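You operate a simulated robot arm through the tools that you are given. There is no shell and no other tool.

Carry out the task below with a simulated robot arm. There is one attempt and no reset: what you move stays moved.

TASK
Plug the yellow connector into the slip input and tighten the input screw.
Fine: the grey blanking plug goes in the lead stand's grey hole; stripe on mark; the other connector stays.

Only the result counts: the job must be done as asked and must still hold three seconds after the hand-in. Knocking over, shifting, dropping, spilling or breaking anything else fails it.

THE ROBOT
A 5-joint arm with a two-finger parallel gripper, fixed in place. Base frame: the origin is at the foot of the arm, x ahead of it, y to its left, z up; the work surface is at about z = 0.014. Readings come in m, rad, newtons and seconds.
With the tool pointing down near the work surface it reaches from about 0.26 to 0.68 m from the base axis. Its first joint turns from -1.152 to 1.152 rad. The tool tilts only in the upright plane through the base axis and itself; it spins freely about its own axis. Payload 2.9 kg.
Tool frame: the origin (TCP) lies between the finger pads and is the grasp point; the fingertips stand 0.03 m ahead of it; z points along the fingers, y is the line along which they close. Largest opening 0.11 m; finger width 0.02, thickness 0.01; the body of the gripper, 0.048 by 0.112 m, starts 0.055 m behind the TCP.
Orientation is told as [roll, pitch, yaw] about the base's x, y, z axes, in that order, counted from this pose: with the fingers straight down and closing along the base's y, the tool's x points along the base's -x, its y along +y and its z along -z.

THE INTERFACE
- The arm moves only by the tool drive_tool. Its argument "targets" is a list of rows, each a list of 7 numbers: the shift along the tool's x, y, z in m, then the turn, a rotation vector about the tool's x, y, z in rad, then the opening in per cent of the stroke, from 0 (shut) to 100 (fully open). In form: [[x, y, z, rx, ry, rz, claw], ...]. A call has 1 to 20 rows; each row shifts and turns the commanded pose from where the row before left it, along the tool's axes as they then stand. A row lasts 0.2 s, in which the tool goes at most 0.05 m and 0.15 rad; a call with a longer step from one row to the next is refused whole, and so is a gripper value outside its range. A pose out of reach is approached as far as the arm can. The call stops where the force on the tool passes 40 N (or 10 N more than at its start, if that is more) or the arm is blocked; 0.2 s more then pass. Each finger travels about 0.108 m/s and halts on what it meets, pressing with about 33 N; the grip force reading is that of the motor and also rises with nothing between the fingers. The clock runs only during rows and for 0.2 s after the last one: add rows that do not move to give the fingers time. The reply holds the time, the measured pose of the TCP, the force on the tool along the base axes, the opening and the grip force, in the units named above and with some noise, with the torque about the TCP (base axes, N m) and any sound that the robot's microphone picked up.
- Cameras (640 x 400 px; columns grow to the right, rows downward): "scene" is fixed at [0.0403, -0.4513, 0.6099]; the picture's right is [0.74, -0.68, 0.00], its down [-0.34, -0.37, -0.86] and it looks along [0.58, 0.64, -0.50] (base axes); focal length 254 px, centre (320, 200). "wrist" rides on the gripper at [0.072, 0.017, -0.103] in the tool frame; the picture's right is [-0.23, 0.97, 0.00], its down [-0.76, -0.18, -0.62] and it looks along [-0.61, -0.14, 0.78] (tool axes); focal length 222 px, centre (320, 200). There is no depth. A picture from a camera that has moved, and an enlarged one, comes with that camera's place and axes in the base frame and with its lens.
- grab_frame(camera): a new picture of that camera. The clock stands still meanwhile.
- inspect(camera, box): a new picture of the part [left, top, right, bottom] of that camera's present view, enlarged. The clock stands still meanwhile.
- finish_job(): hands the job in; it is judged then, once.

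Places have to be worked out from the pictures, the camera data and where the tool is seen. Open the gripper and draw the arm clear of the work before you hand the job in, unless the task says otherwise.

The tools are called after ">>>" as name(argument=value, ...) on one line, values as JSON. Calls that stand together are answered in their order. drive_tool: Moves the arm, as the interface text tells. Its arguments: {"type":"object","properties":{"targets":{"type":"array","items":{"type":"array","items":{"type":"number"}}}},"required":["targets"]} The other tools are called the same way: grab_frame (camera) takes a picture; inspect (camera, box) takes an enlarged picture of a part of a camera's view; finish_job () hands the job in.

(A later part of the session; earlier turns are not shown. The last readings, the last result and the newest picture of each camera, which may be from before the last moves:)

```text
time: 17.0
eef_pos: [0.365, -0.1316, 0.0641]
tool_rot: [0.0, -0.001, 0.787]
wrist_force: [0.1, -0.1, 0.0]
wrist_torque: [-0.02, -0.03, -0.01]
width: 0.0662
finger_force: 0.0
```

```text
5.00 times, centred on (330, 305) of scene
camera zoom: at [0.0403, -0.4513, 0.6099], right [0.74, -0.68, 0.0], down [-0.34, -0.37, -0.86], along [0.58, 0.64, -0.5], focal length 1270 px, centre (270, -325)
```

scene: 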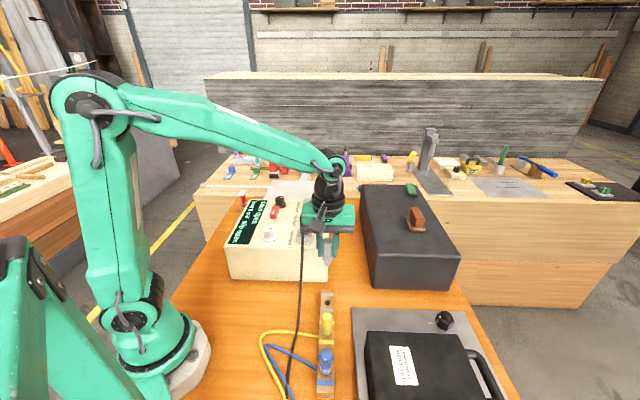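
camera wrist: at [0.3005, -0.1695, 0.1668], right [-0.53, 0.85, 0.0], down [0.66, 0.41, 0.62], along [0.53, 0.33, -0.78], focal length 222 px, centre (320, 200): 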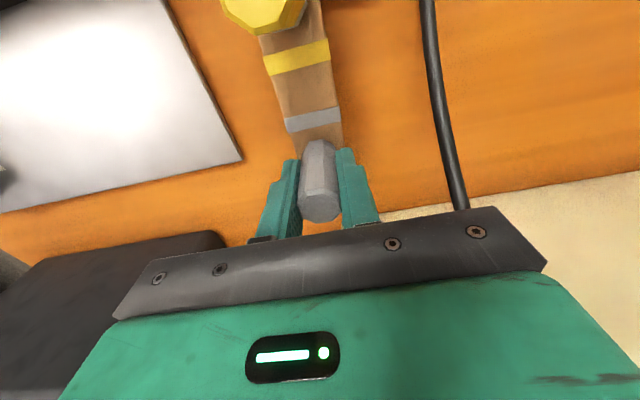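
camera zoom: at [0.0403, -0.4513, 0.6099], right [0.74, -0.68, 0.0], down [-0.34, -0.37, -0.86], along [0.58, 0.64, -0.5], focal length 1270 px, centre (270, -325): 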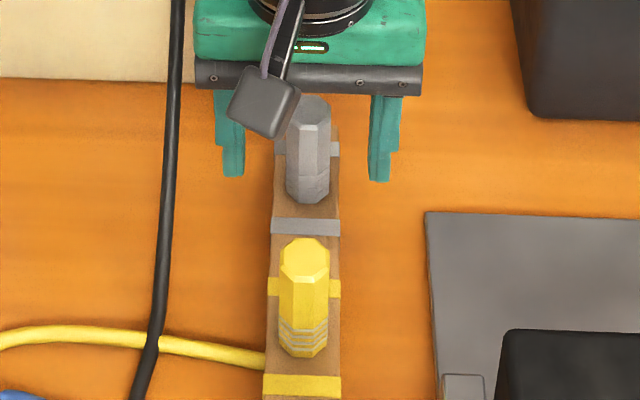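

Released cleanly; the grey plug stays upright. I rise straight up and hover over the yellow connector.

>>> drive_tool(targets=[[0, 0, -0.03, 0, 0, 0, 60], [0, 0, -0.048, 0, 0, 0, 70], [0, 0, -0.048, 0, 0, 0, 80], [0.042, 0.001, 0, 0, 0, 0, 80], [0.042, 0.001, 0, 0, 0, 0, 80], [0, 0, 0, 0, 0, 0, 80]])

>>> grab_frame(camera="wrist")

>>> inspect(camera="scene", box=[270, 250, 390, 400])

```text
time: 18.4
eef_pos: [0.3037, -0.1893, 0.1842]
tool_rot: [0.001, 0.0, 0.787]
wrist_force: [-0.5, 0.2, -0.8]
wrist_torque: [0.04, 0.04, 0.01]
width: 0.0881
finger_force: 0.0
```

```text
taken
camera wrist: at [0.2397, -0.2272, 0.2889], right [-0.53, 0.85, 0.0], down [0.66, 0.41, 0.62], along [0.53, 0.33, -0.78], focal length 222 px, centre (320, 200)
```

wrist: 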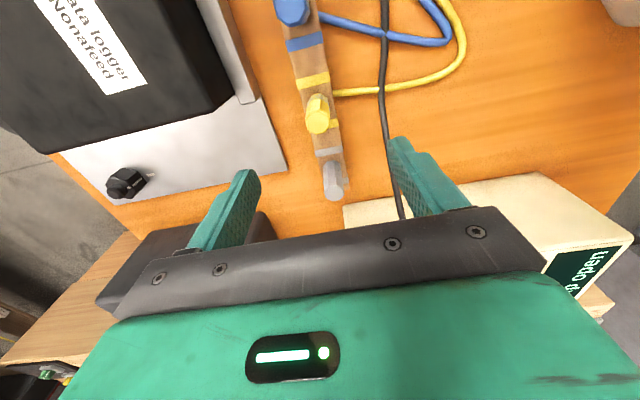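

```text
2.67 times, centred on (330, 325) of scene
camera zoom: at [0.0403, -0.4513, 0.6099], right [0.74, -0.68, 0.0], down [-0.34, -0.37, -0.86], along [0.58, 0.64, -0.5], focal length 677 px, centre (293, -133)
```

zoom: 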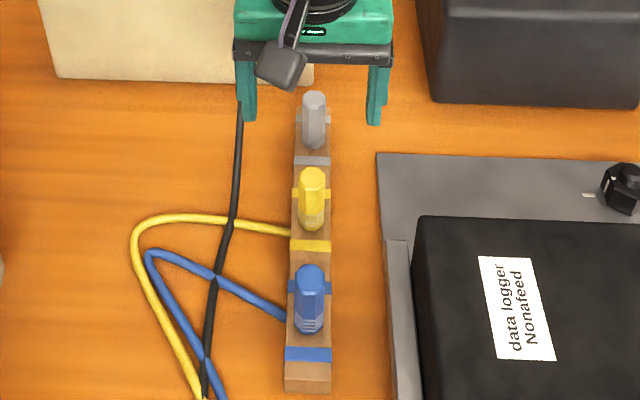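

I zoom in on the yellow connector and where its cable joins.

>>> inspect(camera="wrist", box=[280, 60, 380, 210])

>>> inspect(camera="wrist", box=[290, 70, 350, 140])

```text
2.67 times, centred on (330, 135) of wrist
camera zoom: at [0.2397, -0.2272, 0.2889], right [-0.53, 0.85, 0.0], down [0.66, 0.41, 0.62], along [0.53, 0.33, -0.78], focal length 592 px, centre (293, 373)
```

zoom: 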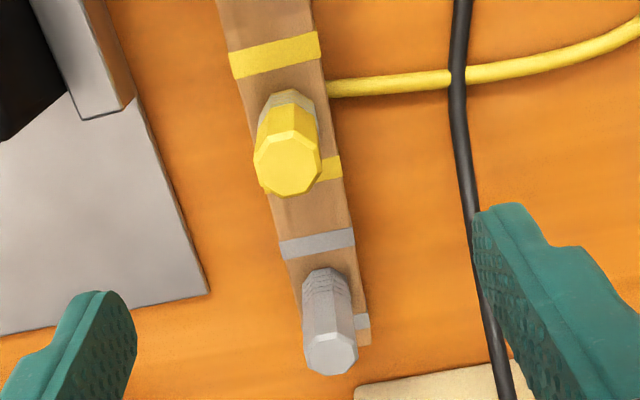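

```text
5.71 times, centred on (320, 105) of wrist
camera zoom: at [0.2397, -0.2272, 0.2889], right [-0.53, 0.85, 0.0], down [0.66, 0.41, 0.62], along [0.53, 0.33, -0.78], focal length 1269 px, centre (320, 743)
```

zoom: 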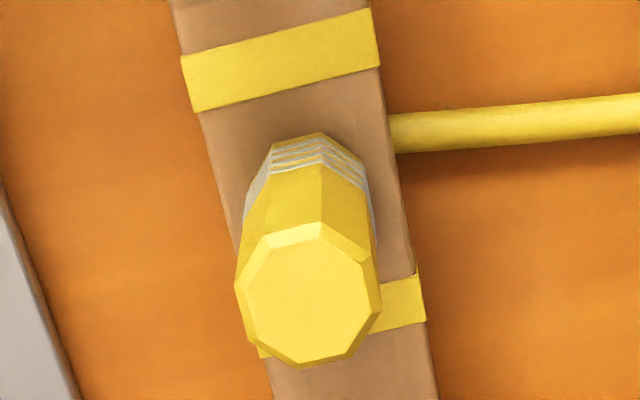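

The yellow top is ~1.3 mm behind and ~0.8 mm aside of the tool axis. I shift and descend to just above it for a final check.

>>> drive_tool(targets=[[0.0013, -0.0008, 0.022, 0, 0, 0, 70], [0, 0, 0.022, 0, 0, 0, 60], [0, 0, 0.02, 0, 0, 0, 60], [0, 0, 0, 0, 0, 0, 60]])

>>> inspect(camera="wrist", box=[260, 100, 400, 220])

>>> inspect(camera="scene", box=[280, 260, 380, 380])

```text
time: 19.4
eef_pos: [0.3034, -0.1906, 0.1251]
tool_rot: [-0.001, 0.001, 0.788]
wrist_force: [0.6, -0.4, 0.1]
wrist_torque: [0.02, -0.01, 0.03]
width: 0.0661
finger_force: 0.0
```

```text
3.33 times, centred on (330, 160) of wrist
camera zoom: at [0.2391, -0.2293, 0.2277], right [-0.53, 0.85, 0.0], down [0.66, 0.41, 0.62], along [0.53, 0.33, -0.78], focal length 740 px, centre (287, 333)
```

zoom: 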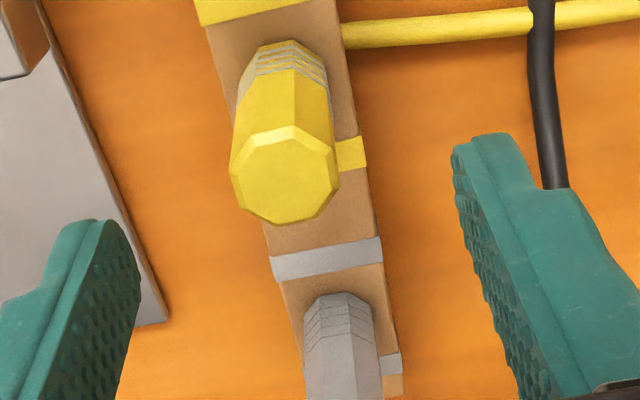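

```text
3.33 times, centred on (330, 320) of scene
camera zoom: at [0.0403, -0.4513, 0.6099], right [0.74, -0.68, 0.0], down [-0.34, -0.37, -0.86], along [0.58, 0.64, -0.5], focal length 846 px, centre (287, -200)
```

zoom: 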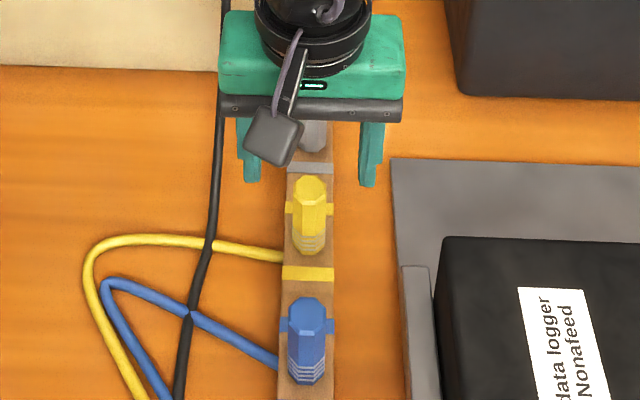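

Aligned within ~1 mm. I apply the last correction, descend to the same grip height above the seat as I used for the grey plug (TCP z ≈ 0.064), and close.

>>> drive_tool(targets=[[-0.001, 0, 0.02, 0, 0, 0, 60], [0, 0, 0.02, 0, 0, 0, 60], [0, 0, 0.0205, 0, 0, 0, 60], [0, 0, 0, 0, 0, 0, 60], [0, 0, 0, 0, 0, 0, 60]])

>>> inspect(camera="wrist", box=[260, 120, 380, 230])

>>> inspect(camera="scene", box=[280, 280, 380, 400])

```text
time: 20.6
eef_pos: [0.3054, -0.1905, 0.0672]
tool_rot: [0.0, 0.0, 0.787]
wrist_force: [0.2, -0.7, -0.2]
wrist_torque: [-0.02, 0.01, 0.01]
width: 0.0661
finger_force: 0.0
```

```text
3.64 times, centred on (320, 175) of wrist
camera zoom: at [0.2402, -0.2297, 0.1701], right [-0.53, 0.85, 0.0], down [0.66, 0.41, 0.62], along [0.53, 0.33, -0.78], focal length 808 px, centre (320, 291)
```

zoom: 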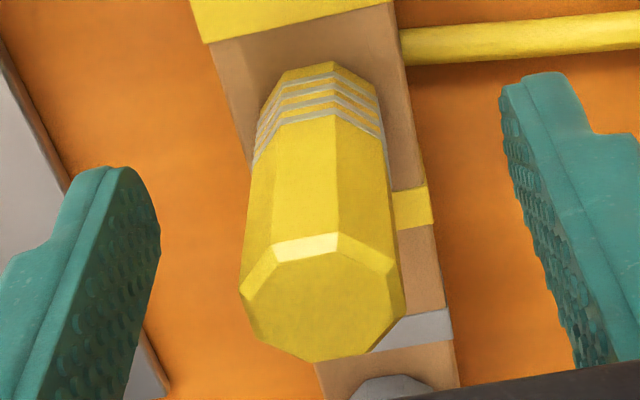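

```text
3.33 times, centred on (330, 340) of scene
camera zoom: at [0.0403, -0.4513, 0.6099], right [0.74, -0.68, 0.0], down [-0.34, -0.37, -0.86], along [0.58, 0.64, -0.5], focal length 846 px, centre (287, -267)
```

zoom: 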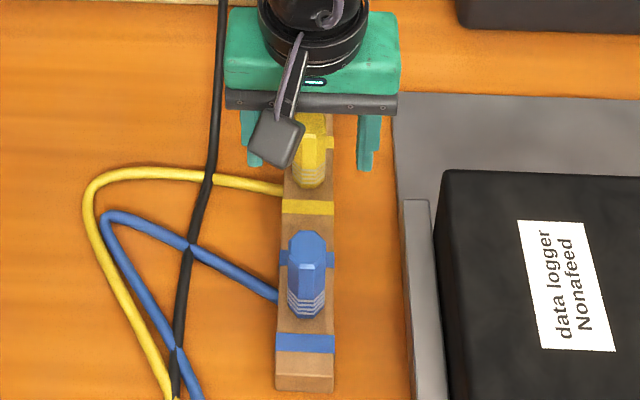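

I'm 3.4 mm higher than the reference grip and the connector sits ~1.4 mm to the +y tool side; I correct both, then close.

>>> drive_tool(targets=[[-0.0006, 0.0013, 0.0034, 0, 0, 0, 60], [0, 0, 0, 0, 0, 0, 60], [0, 0, 0, 0, 0, 0, 40], [0, 0, 0, 0, 0, 0, 25], [0, 0, 0, 0, 0, 0, 0], [0, 0, 0, 0, 0, 0, 0], [0, 0, 0, 0, 0, 0, 0]])

>>> inspect(camera="wrist", box=[290, 120, 350, 230])

```text
time: 22.2
eef_pos: [0.3038, -0.1901, 0.0645]
tool_rot: [0.001, 0.001, 0.788]
wrist_force: [-0.6, 0.1, 0.2]
wrist_torque: [-0.02, -0.02, -0.01]
width: 0.0223
finger_force: 33.0
```

```text
3.64 times, centred on (320, 175) of wrist
camera zoom: at [0.24, -0.2282, 0.1667], right [-0.53, 0.85, 0.0], down [0.66, 0.41, 0.62], along [0.53, 0.33, -0.78], focal length 808 px, centre (320, 291)
```

zoom: 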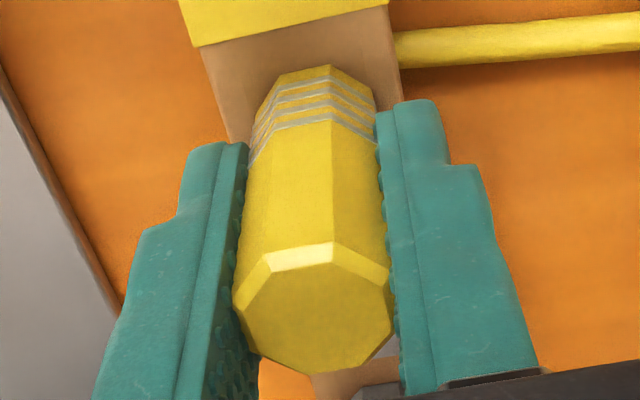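

The grip matches the grey reference picture almost exactly. I lift the yellow connector gently and watch what the cable does.

>>> drive_tool(targets=[[0, 0, -0.005, 0, 0, 0, 0], [0, 0, -0.01, 0, 0, 0, 0], [0, 0, -0.015, 0, 0, 0, 0], [0, 0, 0, 0, 0, 0, 0]])

>>> inspect(camera="scene", box=[260, 250, 380, 400])

>>> grab_frame(camera="wrist")

```text
time: 23.2
eef_pos: [0.302, -0.1871, 0.0919]
tool_rot: [0.001, 0.001, 0.788]
wrist_force: [0.4, 0.0, -0.7]
wrist_torque: [0.02, 0.01, 0.0]
width: 0.022
finger_force: 33.2
```

```text
2.67 times, centred on (320, 325) of scene
camera zoom: at [0.0403, -0.4513, 0.6099], right [0.74, -0.68, 0.0], down [-0.34, -0.37, -0.86], along [0.58, 0.64, -0.5], focal length 677 px, centre (320, -133)
```

zoom: 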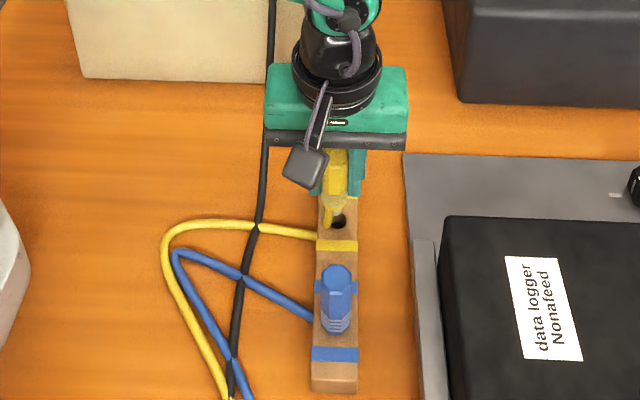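

```text
taken
camera wrist: at [0.2381, -0.2264, 0.1956], right [-0.53, 0.85, 0.0], down [0.66, 0.41, 0.62], along [0.53, 0.33, -0.78], focal length 222 px, centre (320, 200)
```

wrist: 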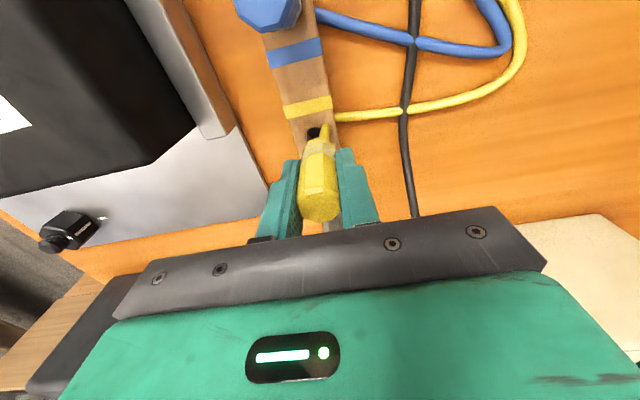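

Something yellow extends down from the connector's base; I zoom in to see whether it is the cable.

>>> inspect(camera="wrist", box=[270, 80, 370, 210])

>>> inspect(camera="scene", box=[305, 300, 345, 350])

```text
3.08 times, centred on (320, 145) of wrist
camera zoom: at [0.2381, -0.2264, 0.1956], right [-0.53, 0.85, 0.0], down [0.66, 0.41, 0.62], along [0.53, 0.33, -0.78], focal length 684 px, centre (320, 369)
```

zoom: 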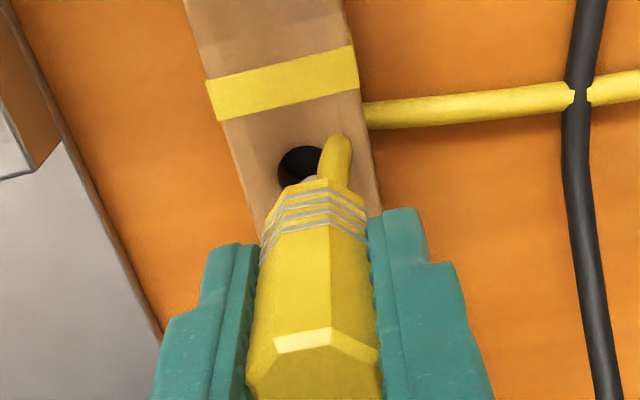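

```text
8.00 times, centred on (325, 325) of scene
camera zoom: at [0.0403, -0.4513, 0.6099], right [0.74, -0.68, 0.0], down [-0.34, -0.37, -0.86], along [0.58, 0.64, -0.5], focal length 2032 px, centre (280, -800)
```

zoom: 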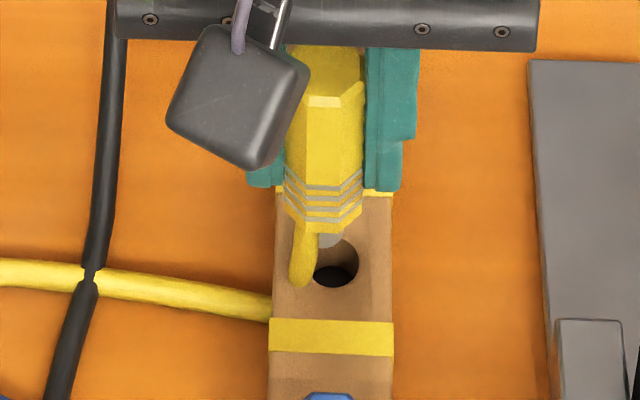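

The cable leaves the connector's base beside the pin, on the side facing the black lead, and moves with it freely. I lift to transit height and look at the cable.

>>> drive_tool(targets=[[0, 0, -0.04, 0, 0, 0, 0], [0, 0, -0.042, 0, 0, 0, 0], [0, 0, -0.042, 0, 0, 0, 0], [0, 0, -0.042, 0, 0, 0, 0], [0, 0, -0.042, 0, 0, 0, 0], [0, 0, 0, 0, 0, 0, 0]])

>>> grab_frame(camera="scene")

>>> grab_frame(camera="wrist")

```text
time: 24.6
eef_pos: [0.3008, -0.1874, 0.3016]
tool_rot: [0.0, 0.0, 0.786]
wrist_force: [0.0, 0.7, 0.0]
wrist_torque: [-0.03, 0.02, 0.0]
width: 0.0223
finger_force: 33.0
```

```text
taken
```

scene: 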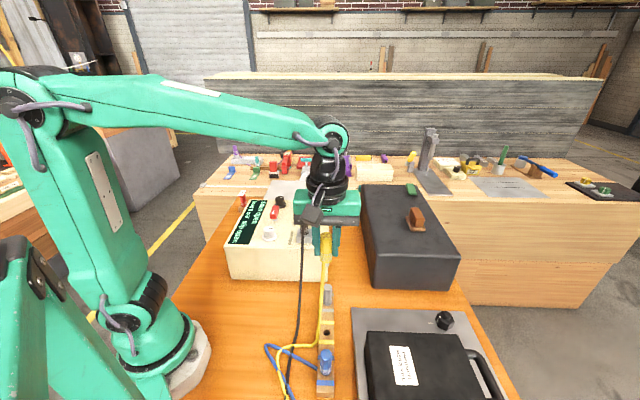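

```text
taken
camera wrist: at [0.237, -0.2258, 0.4041], right [-0.53, 0.85, 0.0], down [0.66, 0.41, 0.62], along [0.53, 0.33, -0.78], focal length 222 px, centre (320, 200)
```

wrist: 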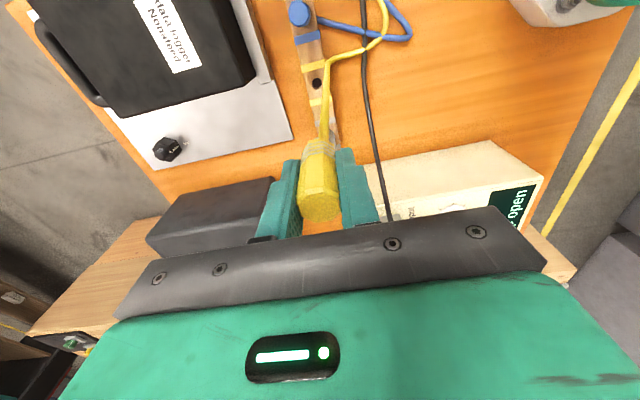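

The cable hangs slack with no load on the tool. I carry the connector along the right side of the black lead, then over to above the slip socket.

>>> drive_tool(targets=[[-0.045, 0, -0.01, 0, 0, 0, 0], [-0.045, 0, -0.01, 0, 0, 0, 0], [-0.045, 0, 0, 0, 0, 0, 0], [-0.045, 0, 0, 0, 0, 0, 0], [-0.0415, 0.022, 0, 0, 0, 0, 0], [-0.0415, 0.022, 0, 0, 0, 0, 0], [-0.0415, 0.022, 0, 0, 0, 0, 0], [0, 0, 0, 0, 0, 0, 0], [0, 0, 0, 0, 0, 0, 0]])

>>> grab_frame(camera="scene")

>>> grab_frame(camera="wrist")

```text
time: 26.6
eef_pos: [0.4748, 0.0771, 0.3185]
tool_rot: [0.0, 0.0, 0.785]
wrist_force: [-0.7, -0.7, 0.0]
wrist_torque: [0.0, -0.03, 0.0]
width: 0.0224
finger_force: 33.1
```

```text
taken
```

scene: 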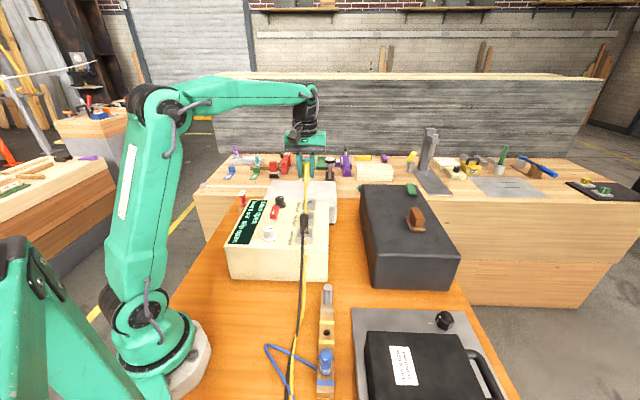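

```text
taken
camera wrist: at [0.4099, 0.0392, 0.4215], right [-0.53, 0.85, 0.0], down [0.66, 0.41, 0.62], along [0.53, 0.33, -0.78], focal length 222 px, centre (320, 200)
```

wrist: 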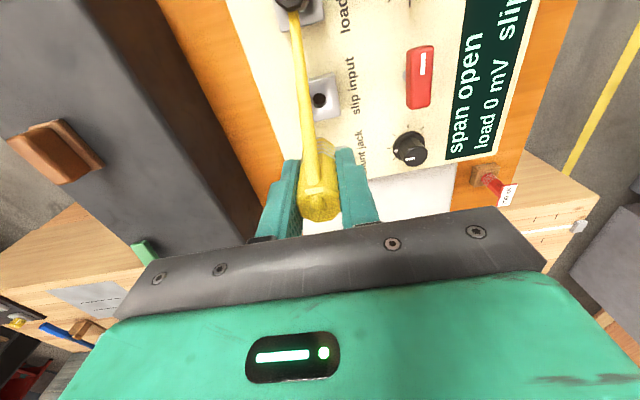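

The arm is above the slip socket. I zoom to see how the cable now runs and where the socket hole is.

>>> inspect(camera="wrist", box=[250, 0, 390, 230])

>>> inspect(camera="scene", box=[260, 130, 360, 280])

>>> inspect(camera="wrist", box=[280, 60, 370, 230])

```text
1.74 times, centred on (320, 115) of wrist
camera zoom: at [0.4099, 0.0392, 0.4215], right [-0.53, 0.85, 0.0], down [0.66, 0.41, 0.62], along [0.53, 0.33, -0.78], focal length 386 px, centre (320, 348)
```

zoom: 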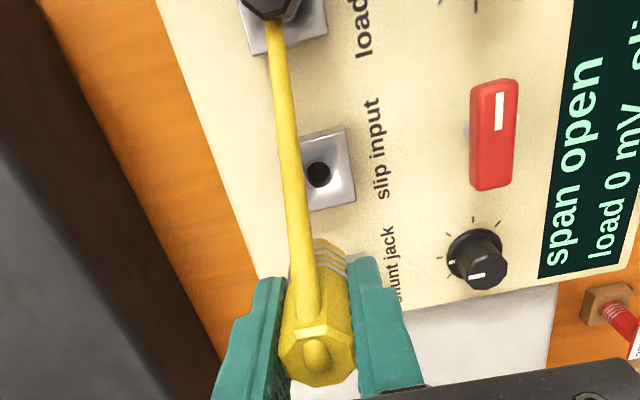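

```text
2.67 times, centred on (310, 205) of scene
camera zoom: at [0.0403, -0.4513, 0.6099], right [0.74, -0.68, 0.0], down [-0.34, -0.37, -0.86], along [0.58, 0.64, -0.5], focal length 677 px, centre (347, 187)
```

zoom: 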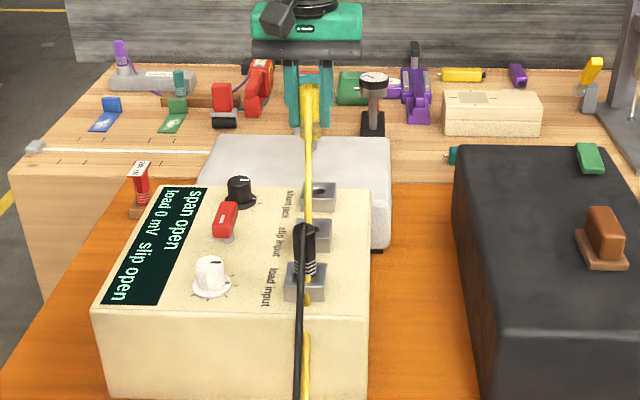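

```text
2.35 times, centred on (325, 145) of wrist
camera zoom: at [0.4099, 0.0392, 0.4215], right [-0.53, 0.85, 0.0], down [0.66, 0.41, 0.62], along [0.53, 0.33, -0.78], focal length 523 px, centre (308, 329)
```

zoom: 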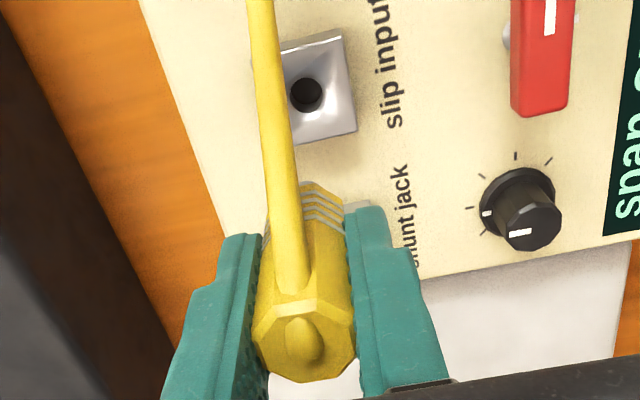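

Both the socket's image and the camera position say I need +5.2 mm along tool x and +1.4 mm along tool y. I correct while descending partway and re-measure.

>>> drive_tool(targets=[[0.0052, 0.0014, 0.01, 0, 0, 0, 0], [0, 0, 0.02, 0, 0, 0, 0], [0, 0, 0.02, 0, 0, 0, 0], [0, 0, 0.02, 0, 0, 0, 0], [0, 0, 0, 0, 0, 0, 0], [0, 0, 0, 0, 0, 0, 0]])

>>> inspect(camera="wrist", box=[260, 80, 380, 230])

>>> inspect(camera="scene", box=[280, 170, 340, 250])

```text
time: 28.0
eef_pos: [0.4689, 0.0725, 0.2489]
tool_rot: [0.001, -0.001, 0.787]
wrist_force: [-0.3, 0.1, -0.4]
wrist_torque: [0.01, -0.03, 0.02]
width: 0.0223
finger_force: 33.4
```

```text
2.67 times, centred on (320, 155) of wrist
camera zoom: at [0.4046, 0.0331, 0.3523], right [-0.53, 0.85, 0.0], down [0.66, 0.41, 0.62], along [0.53, 0.33, -0.78], focal length 592 px, centre (320, 320)
```

zoom: 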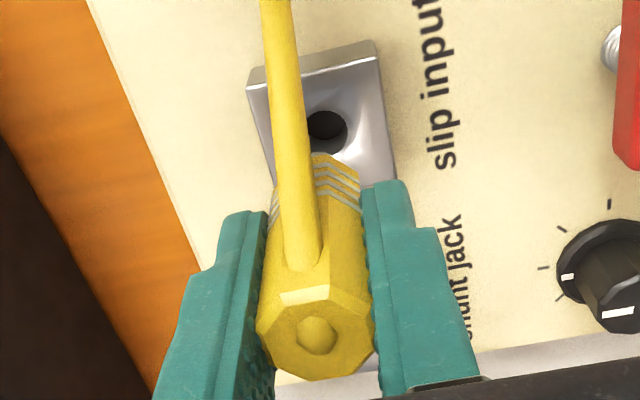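

```text
5.00 times, centred on (310, 210) of scene
camera zoom: at [0.0403, -0.4513, 0.6099], right [0.74, -0.68, 0.0], down [-0.34, -0.37, -0.86], along [0.58, 0.64, -0.5], focal length 1270 px, centre (370, 150)
```

zoom: 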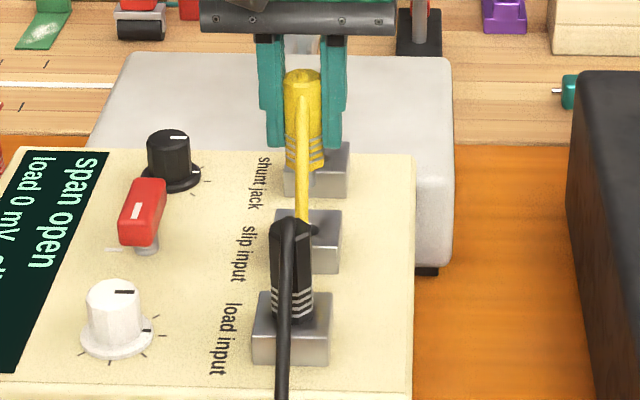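

Remaining offset is about −2.4 mm in tool x and +2.0 mm in tool y. I correct and come down a bit further, then check again.

>>> drive_tool(targets=[[-0.0024, 0.0019, 0.008, 0, 0, 0, 0], [0, 0, 0, 0, 0, 0, 0], [0, 0, 0, 0, 0, 0, 0]])

>>> inspect(camera="wrist", box=[260, 80, 380, 230])

>>> inspect(camera="scene", box=[290, 170, 330, 240])

```text
time: 28.8
eef_pos: [0.4686, 0.0757, 0.2408]
tool_rot: [-0.001, 0.0, 0.787]
wrist_force: [-0.1, 0.1, -0.6]
wrist_torque: [0.03, 0.03, 0.03]
width: 0.0221
finger_force: 33.3
```

```text
2.67 times, centred on (320, 155) of wrist
camera zoom: at [0.4045, 0.0363, 0.3444], right [-0.53, 0.85, 0.0], down [0.66, 0.41, 0.62], along [0.53, 0.33, -0.78], focal length 592 px, centre (320, 320)
```

zoom: 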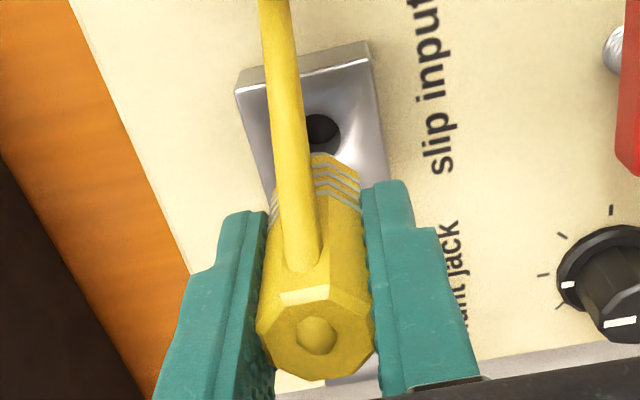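

```text
5.71 times, centred on (310, 205) of scene
camera zoom: at [0.0403, -0.4513, 0.6099], right [0.74, -0.68, 0.0], down [-0.34, -0.37, -0.86], along [0.58, 0.64, -0.5], focal length 1451 px, centre (377, 171)
```

zoom: 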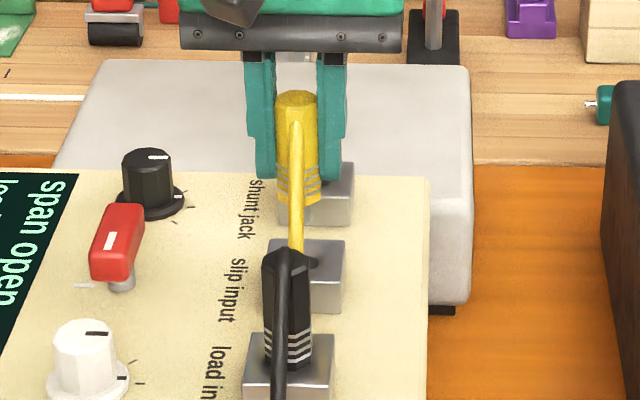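

Aligned within a few tenths of a millimetre. I lower to just above the funnel and check drift.

>>> drive_tool(targets=[[0, 0, 0.006, 0, 0, 0, 0], [0, 0, 0.006, 0, 0, 0, 0], [0, 0, 0.004, 0, 0, 0, 0], [0, 0, 0, 0, 0, 0, 0]])

>>> inspect(camera="wrist", box=[260, 80, 380, 230])

>>> inspect(camera="scene", box=[290, 180, 330, 250])

```text
time: 29.8
eef_pos: [0.4686, 0.0745, 0.2262]
tool_rot: [-0.001, 0.002, 0.787]
wrist_force: [0.0, -0.1, 0.4]
wrist_torque: [0.02, 0.01, 0.01]
width: 0.022
finger_force: 32.8
```

```text
2.67 times, centred on (320, 155) of wrist
camera zoom: at [0.4033, 0.0359, 0.3292], right [-0.53, 0.85, 0.0], down [0.66, 0.41, 0.62], along [0.53, 0.33, -0.78], focal length 592 px, centre (320, 320)
```

zoom: 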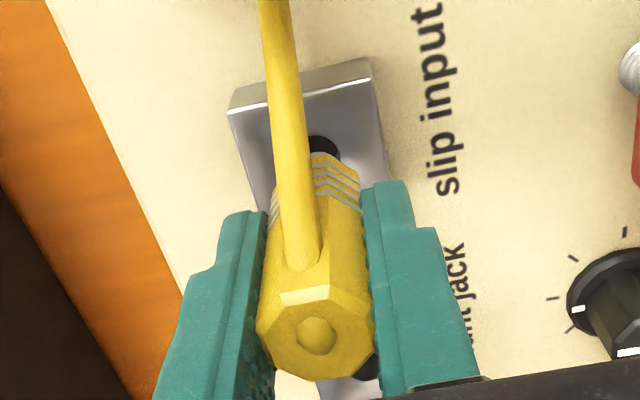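

```text
5.71 times, centred on (310, 215) of scene
camera zoom: at [0.0403, -0.4513, 0.6099], right [0.74, -0.68, 0.0], down [-0.34, -0.37, -0.86], along [0.58, 0.64, -0.5], focal length 1451 px, centre (377, 114)
```

zoom: 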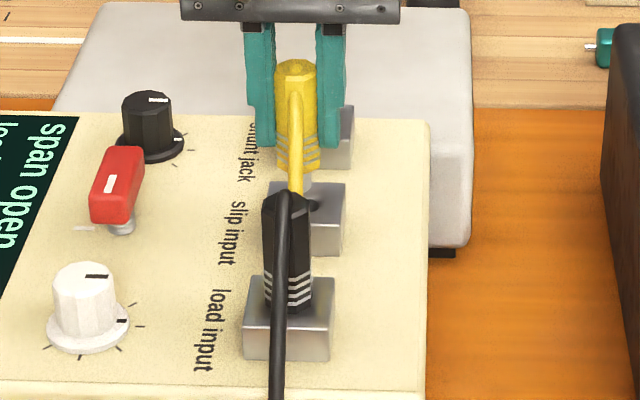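

A ~2 mm drift showed up; I correct (−1.8 mm x, −0.7 mm y) and lower into the funnel while watching forces.

>>> drive_tool(targets=[[-0.0018, -0.0007, 0, 0, 0, 0, 0], [0, 0, 0.004, 0, 0, 0, 0], [0, 0, 0.004, 0, 0, 0, 0], [0, 0, 0, 0, 0, 0, 0]])

>>> inspect(camera="wrist", box=[260, 80, 380, 230])

>>> inspect(camera="scene", box=[290, 180, 330, 250])

```text
time: 30.8
eef_pos: [0.4695, 0.0754, 0.2182]
tool_rot: [-0.001, 0.001, 0.787]
wrist_force: [-0.4, 0.2, -0.5]
wrist_torque: [0.0, 0.01, -0.01]
width: 0.0223
finger_force: 32.9
```

```text
2.67 times, centred on (320, 155) of wrist
camera zoom: at [0.4047, 0.0368, 0.321], right [-0.53, 0.85, 0.0], down [0.66, 0.41, 0.62], along [0.53, 0.33, -0.78], focal length 592 px, centre (320, 320)
```

zoom: 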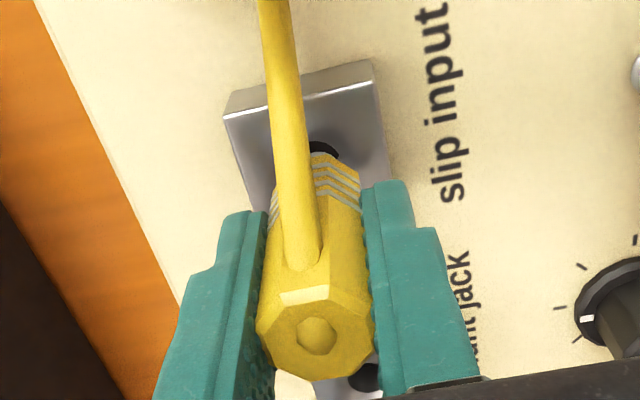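

```text
5.71 times, centred on (310, 215) of scene
camera zoom: at [0.0403, -0.4513, 0.6099], right [0.74, -0.68, 0.0], down [-0.34, -0.37, -0.86], along [0.58, 0.64, -0.5], focal length 1451 px, centre (377, 114)
```

zoom: 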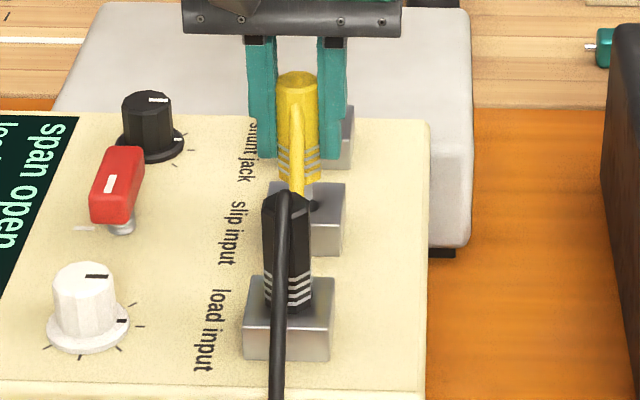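

Well aligned and the tip is at the funnel mouth. I continue down in small steps.

>>> drive_tool(targets=[[0, -0.0005, 0.003, 0, 0, 0, 0], [0, 0, 0.004, 0, 0, 0, 0], [0, 0, 0.004, 0, 0, 0, 0], [0, 0, 0, 0, 0, 0, 0]])

>>> inspect(camera="wrist", box=[260, 80, 380, 230])

```text
time: 31.8
eef_pos: [0.4696, 0.0742, 0.2068]
tool_rot: [0.0, -0.001, 0.787]
wrist_force: [1.5, -0.3, -0.5]
wrist_torque: [0.0, -0.04, 0.04]
width: 0.0222
finger_force: 33.0
```

```text
2.67 times, centred on (320, 155) of wrist
camera zoom: at [0.4051, 0.0358, 0.3094], right [-0.53, 0.85, 0.0], down [0.66, 0.41, 0.62], along [0.53, 0.33, -0.78], focal length 592 px, centre (320, 320)
```

zoom: 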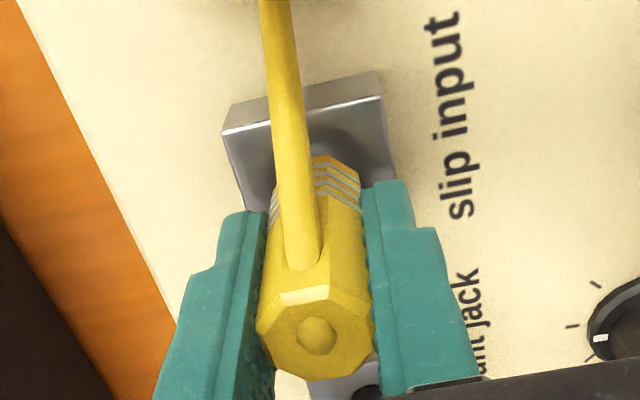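

The pin is well inside with almost no force (TCP z 0.206; seat expected at ≈0.200). I continue down to the seat.

>>> drive_tool(targets=[[0, 0, 0.003, 0, 0, 0, 0], [0, 0, 0.003, 0, 0, 0, 0], [0, 0, 0.001, 0, 0, 0, 0], [0, 0, 0, 0, 0, 0, 0]])

>>> inspect(camera="wrist", box=[260, 80, 380, 230])

>>> inspect(camera="scene", box=[220, 180, 340, 280])

```text
time: 32.8
eef_pos: [0.4691, 0.0753, 0.2006]
tool_rot: [0.0, 0.001, 0.789]
wrist_force: [1.0, 1.5, -0.9]
wrist_torque: [0.02, -0.1, 0.0]
width: 0.0221
finger_force: 33.6
```

```text
2.67 times, centred on (320, 155) of wrist
camera zoom: at [0.405, 0.0369, 0.3038], right [-0.53, 0.85, 0.0], down [0.66, 0.41, 0.62], along [0.53, 0.33, -0.78], focal length 592 px, centre (320, 320)
```

zoom: 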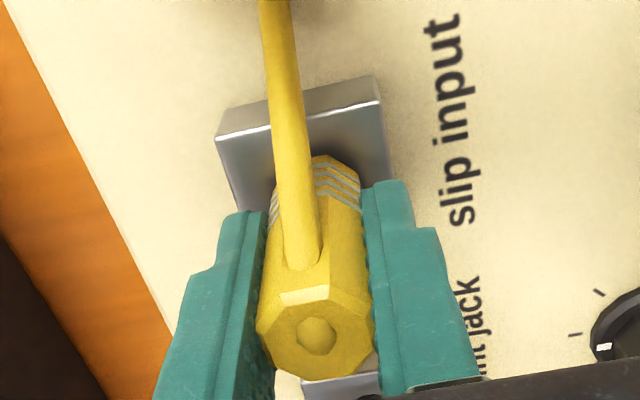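

```text
4.00 times, centred on (280, 230) of scene
camera zoom: at [0.0403, -0.4513, 0.6099], right [0.74, -0.68, 0.0], down [-0.34, -0.37, -0.86], along [0.58, 0.64, -0.5], focal length 1016 px, centre (480, 80)
```

zoom: 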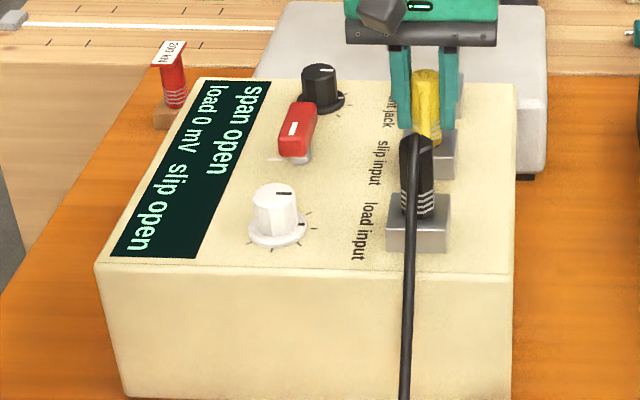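

Almost at the seat, with the display still reading "slip open". I press down a little further until it bottoms.

>>> drive_tool(targets=[[0, 0, 0.001, 0, 0, 0, 0], [0, 0, 0.001, 0, 0, 0, 0], [0, 0, 0.0005, 0, 0, 0, 0], [0, 0, 0, 0, 0, 0, 0]])

>>> inspect(camera="scene", box=[220, 180, 340, 280])

>>> inspect(camera="wrist", box=[260, 80, 380, 230])

```text
time: 33.8
eef_pos: [0.4703, 0.0765, 0.199]
tool_rot: [0.001, -0.001, 0.787]
wrist_force: [-13.3, 4.9, 24.9]
wrist_torque: [0.08, 0.15, 0.02]
width: 0.0225
finger_force: 33.1
```

```text
4.00 times, centred on (280, 230) of scene
camera zoom: at [0.0401, -0.4513, 0.6099], right [0.74, -0.68, 0.0], down [-0.34, -0.37, -0.86], along [0.58, 0.64, -0.5], focal length 1016 px, centre (480, 80)
```

zoom: 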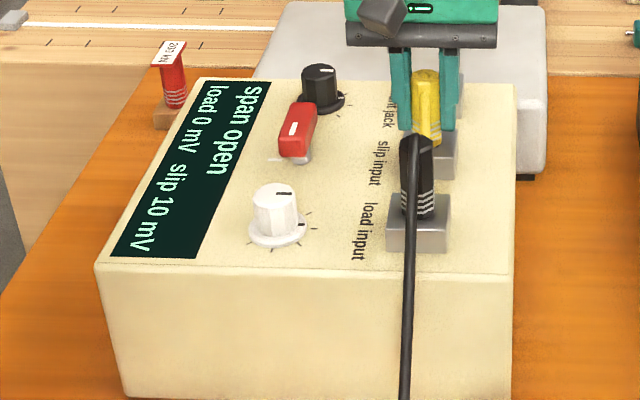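

```text
2.67 times, centred on (320, 155) of wrist
camera zoom: at [0.4054, 0.0372, 0.302], right [-0.53, 0.85, 0.0], down [0.66, 0.41, 0.62], along [0.53, 0.33, -0.78], focal length 592 px, centre (320, 320)
```

zoom: 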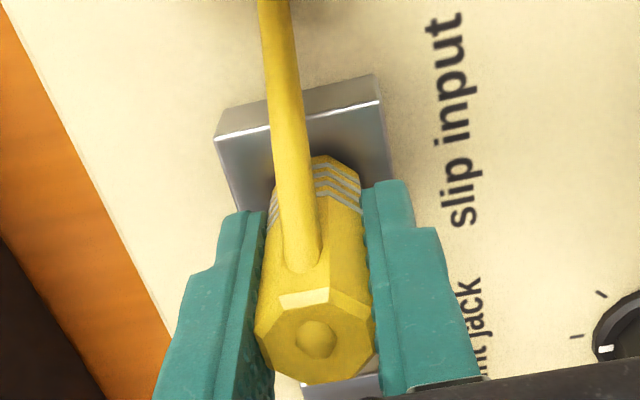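

The display changed to "slip 10 mV" and the connector is bottomed. I relieve the push, open the fingers and check it stays.

>>> drive_tool(targets=[[0, 0, -0.0015, 0, 0, 0, 0], [0, 0, 0, 0, 0, 0, 20], [0, 0, 0, 0, 0, 0, 35], [0, 0, 0, 0, 0, 0, 50], [0, 0, 0, 0, 0, 0, 60], [0, 0, 0, 0, 0, 0, 60]])

>>> inspect(camera="scene", box=[220, 180, 340, 280])

>>> grab_frame(camera="wrist")

```text
time: 35.2
eef_pos: [0.47, 0.0752, 0.2]
tool_rot: [-0.001, -0.001, 0.786]
wrist_force: [0.0, 0.7, 0.2]
wrist_torque: [-0.03, 0.02, 0.0]
width: 0.066
finger_force: 0.0
```

```text
4.00 times, centred on (280, 230) of scene
camera zoom: at [0.0403, -0.4513, 0.6099], right [0.74, -0.68, 0.0], down [-0.34, -0.37, -0.86], along [0.58, 0.64, -0.5], focal length 1016 px, centre (480, 80)
```

zoom: 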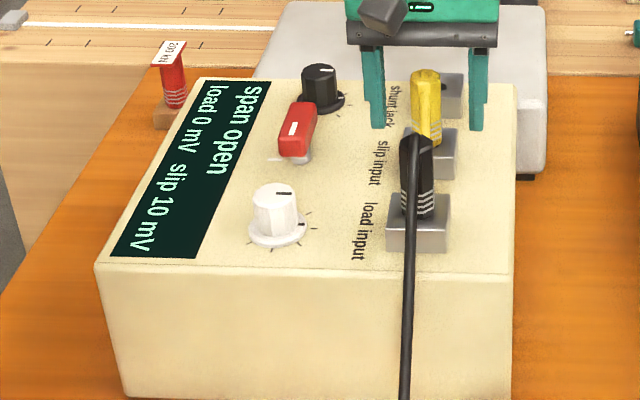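

```text
taken
camera wrist: at [0.4057, 0.0366, 0.303], right [-0.53, 0.85, 0.0], down [0.66, 0.41, 0.62], along [0.53, 0.33, -0.78], focal length 222 px, centre (320, 200)
```

wrist: 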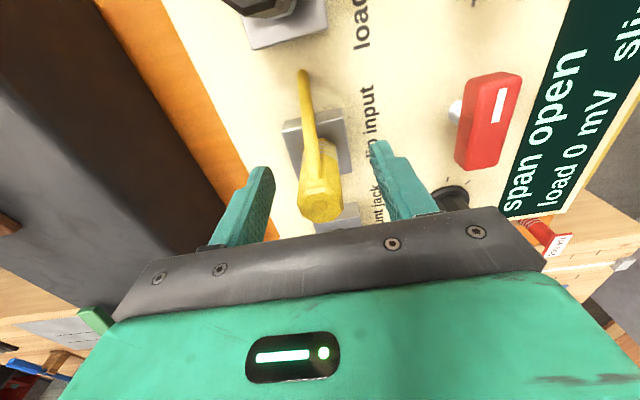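

The connector stays in ("slip 10 mV" persists). I rise clear and hover over the red wing screw.

>>> drive_tool(targets=[[0, 0, -0.02, 0, 0, 0, 60], [0, 0, -0.04, 0, 0, 0, 60], [0, 0, -0.045, 0, 0, 0, 60], [0, 0.035, 0, 0, 0, 0, 60], [0, 0.035, 0, 0, 0, 0, 60], [0, 0.033, 0, 0, 0, 0, 60], [0, 0, 0, 0, 0, 0, 60], [0, 0, 0, 0, 0, 0, 60]])

>>> grab_frame(camera="wrist")

>>> inspect(camera="scene", box=[220, 150, 340, 280])

```text
time: 37.0
eef_pos: [0.3945, 0.1486, 0.3056]
tool_rot: [-0.001, 0.0, 0.786]
wrist_force: [-0.2, 1.3, 0.0]
wrist_torque: [0.0, -0.02, 0.01]
width: 0.0658
finger_force: 0.0
```

```text
taken
camera wrist: at [0.3306, 0.11, 0.4085], right [-0.53, 0.85, 0.0], down [0.66, 0.41, 0.62], along [0.53, 0.33, -0.78], focal length 222 px, centre (320, 200)
```

wrist: 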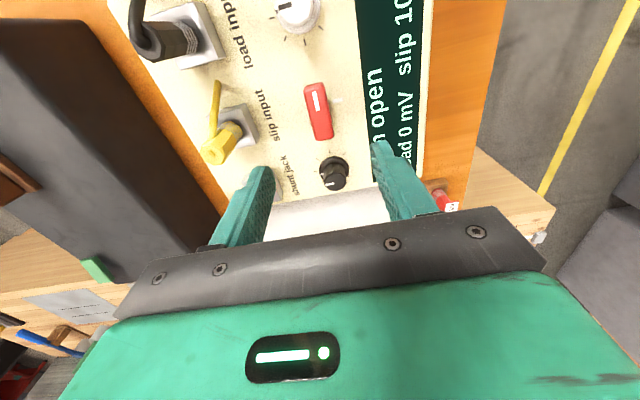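

```text
3.08 times, centred on (280, 215) of scene
camera zoom: at [0.0403, -0.4513, 0.6099], right [0.74, -0.68, 0.0], down [-0.34, -0.37, -0.86], along [0.58, 0.64, -0.5], focal length 781 px, centre (443, 154)
```

zoom: 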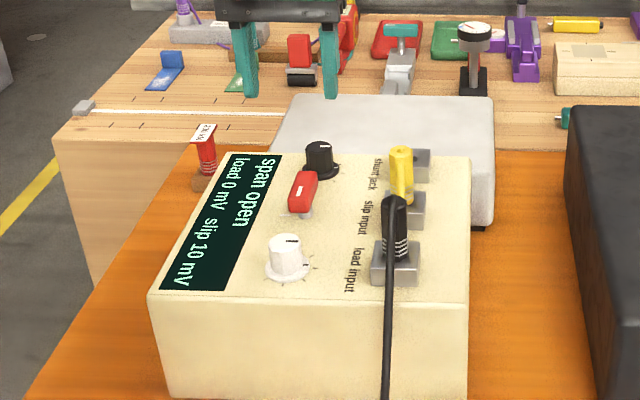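

The connector looks properly seated. I zoom on the red wing to measure its centre, height and orientation.

>>> inspect(camera="wrist", box=[280, 60, 370, 200])

>>> inspect(camera="wrist", box=[295, 75, 345, 145])

>>> inspect(camera="scene", box=[255, 190, 300, 240])

```text
2.86 times, centred on (325, 130) of wrist
camera zoom: at [0.3306, 0.11, 0.4085], right [-0.53, 0.85, 0.0], down [0.66, 0.41, 0.62], along [0.53, 0.33, -0.78], focal length 635 px, centre (306, 400)
```

zoom: 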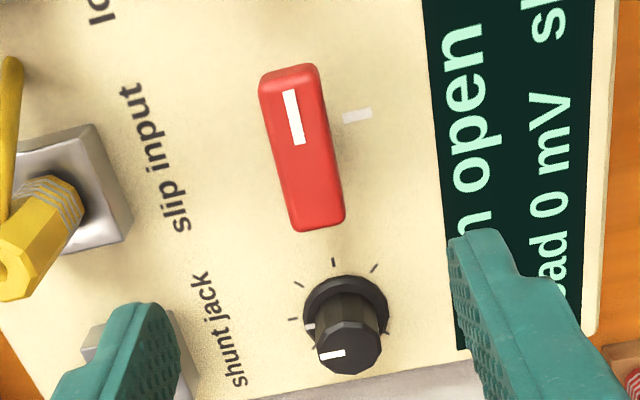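

```text
5.71 times, centred on (320, 110) of wrist
camera zoom: at [0.3306, 0.11, 0.4085], right [-0.53, 0.85, 0.0], down [0.66, 0.41, 0.62], along [0.53, 0.33, -0.78], focal length 1269 px, centre (320, 714)
```

zoom: 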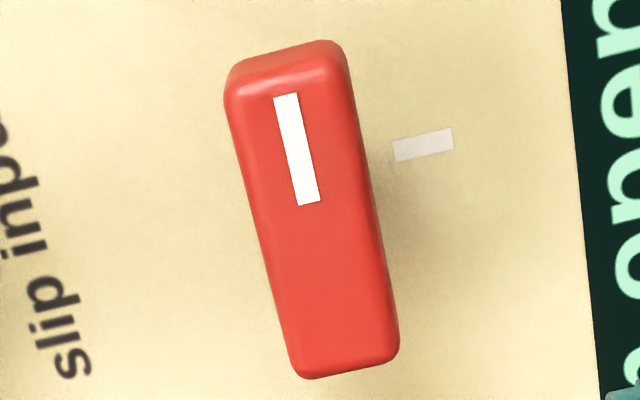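

```text
8.00 times, centred on (278, 215) of scene
camera zoom: at [0.0403, -0.4513, 0.6099], right [0.74, -0.68, 0.0], down [-0.34, -0.37, -0.86], along [0.58, 0.64, -0.5], focal length 2032 px, centre (660, 80)
```

zoom: 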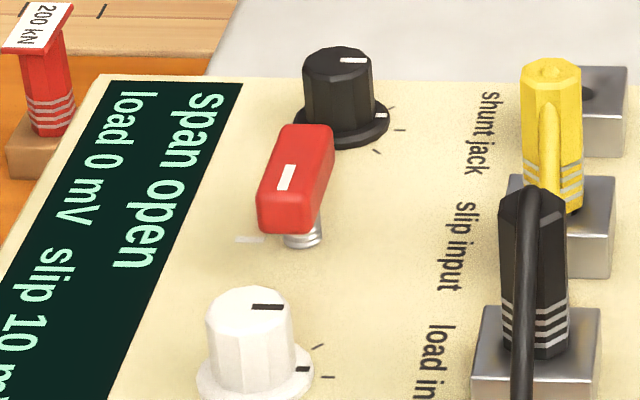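

The wing's centre is ~(0.3937, 0.149), top z ≈ 0.177, underside ≈ 0.160, long axis along the tool's x; the mark is exactly 90° clockwise from the stripe. I descend toward the wing with the fingers straddling it.

>>> drive_tool(targets=[[0, 0, 0.03, 0, 0, 0, 50], [0, 0, 0.035, 0, 0, 0, 50], [0, 0, 0.03, 0, 0, 0, 50], [0, 0, 0, 0, 0, 0, 50], [0, 0, 0, 0, 0, 0, 50]])

>>> inspect(camera="wrist", box=[240, 80, 400, 230])

>>> inspect(camera="scene", box=[240, 160, 320, 260])

```text
time: 38.2
eef_pos: [0.3961, 0.1471, 0.2099]
tool_rot: [0.0, 0.001, 0.787]
wrist_force: [-0.1, 0.4, 0.7]
wrist_torque: [-0.01, -0.03, -0.03]
width: 0.0548
finger_force: 0.0
```

```text
2.67 times, centred on (320, 155) of wrist
camera zoom: at [0.3312, 0.1095, 0.313], right [-0.53, 0.85, 0.0], down [0.66, 0.41, 0.62], along [0.53, 0.33, -0.78], focal length 592 px, centre (320, 320)
```

zoom: 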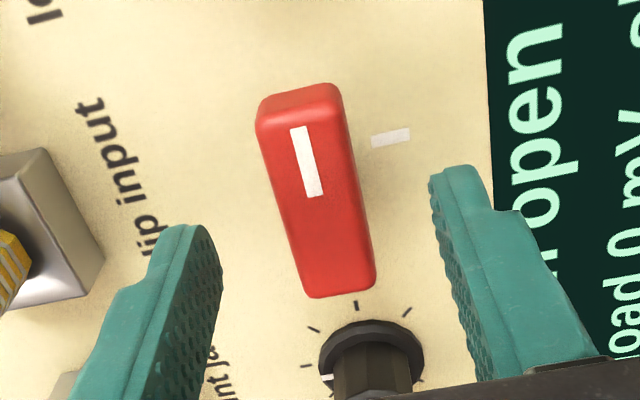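

```text
4.00 times, centred on (280, 210) of scene
camera zoom: at [0.0403, -0.4513, 0.6099], right [0.74, -0.68, 0.0], down [-0.34, -0.37, -0.86], along [0.58, 0.64, -0.5], focal length 1016 px, centre (480, 160)
```

zoom: 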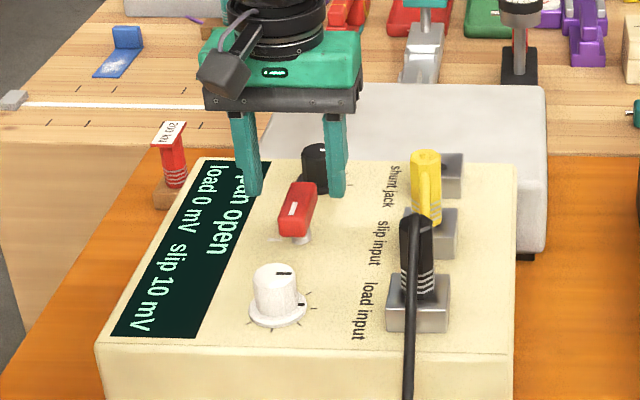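

The wing centre is ~1.2 mm toward +x and ~1 mm toward +y of the tool. I correct, descend to TCP z ≈ 0.182 and check before closing.

>>> drive_tool(targets=[[0.0012, 0.001, 0.01, 0, 0, 0, 50], [0, 0, 0.01, 0, 0, 0, 50], [0, 0, 0.008, 0, 0, 0, 50], [0, 0, 0, 0, 0, 0, 50], [0, 0, 0, 0, 0, 0, 50]])

>>> inspect(camera="wrist", box=[240, 80, 400, 230])

>>> inspect(camera="scene", box=[250, 180, 310, 250])

```text
time: 39.4
eef_pos: [0.3953, 0.1502, 0.1823]
tool_rot: [-0.001, 0.001, 0.787]
wrist_force: [0.0, 0.7, 0.8]
wrist_torque: [0.02, -0.02, 0.02]
width: 0.0546
finger_force: 0.0
```

```text
2.67 times, centred on (320, 155) of wrist
camera zoom: at [0.3302, 0.1109, 0.2846], right [-0.53, 0.85, 0.0], down [0.66, 0.41, 0.62], along [0.53, 0.33, -0.78], focal length 592 px, centre (320, 320)
```

zoom: 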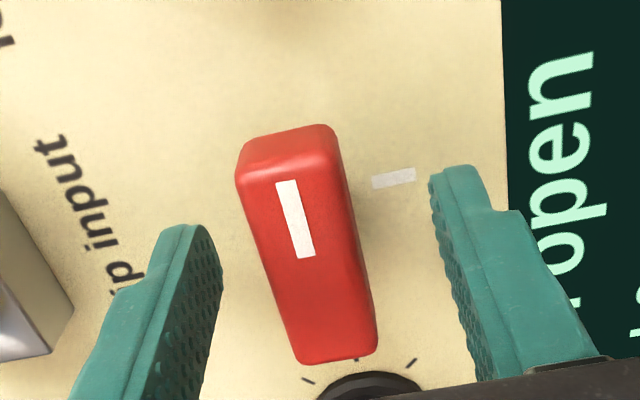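

```text
5.71 times, centred on (280, 215) of scene
camera zoom: at [0.0403, -0.4513, 0.6099], right [0.74, -0.68, 0.0], down [-0.34, -0.37, -0.86], along [0.58, 0.64, -0.5], focal length 1451 px, centre (549, 114)
```

zoom: 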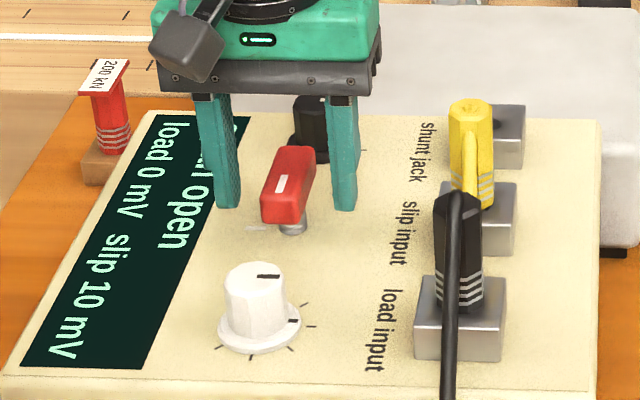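

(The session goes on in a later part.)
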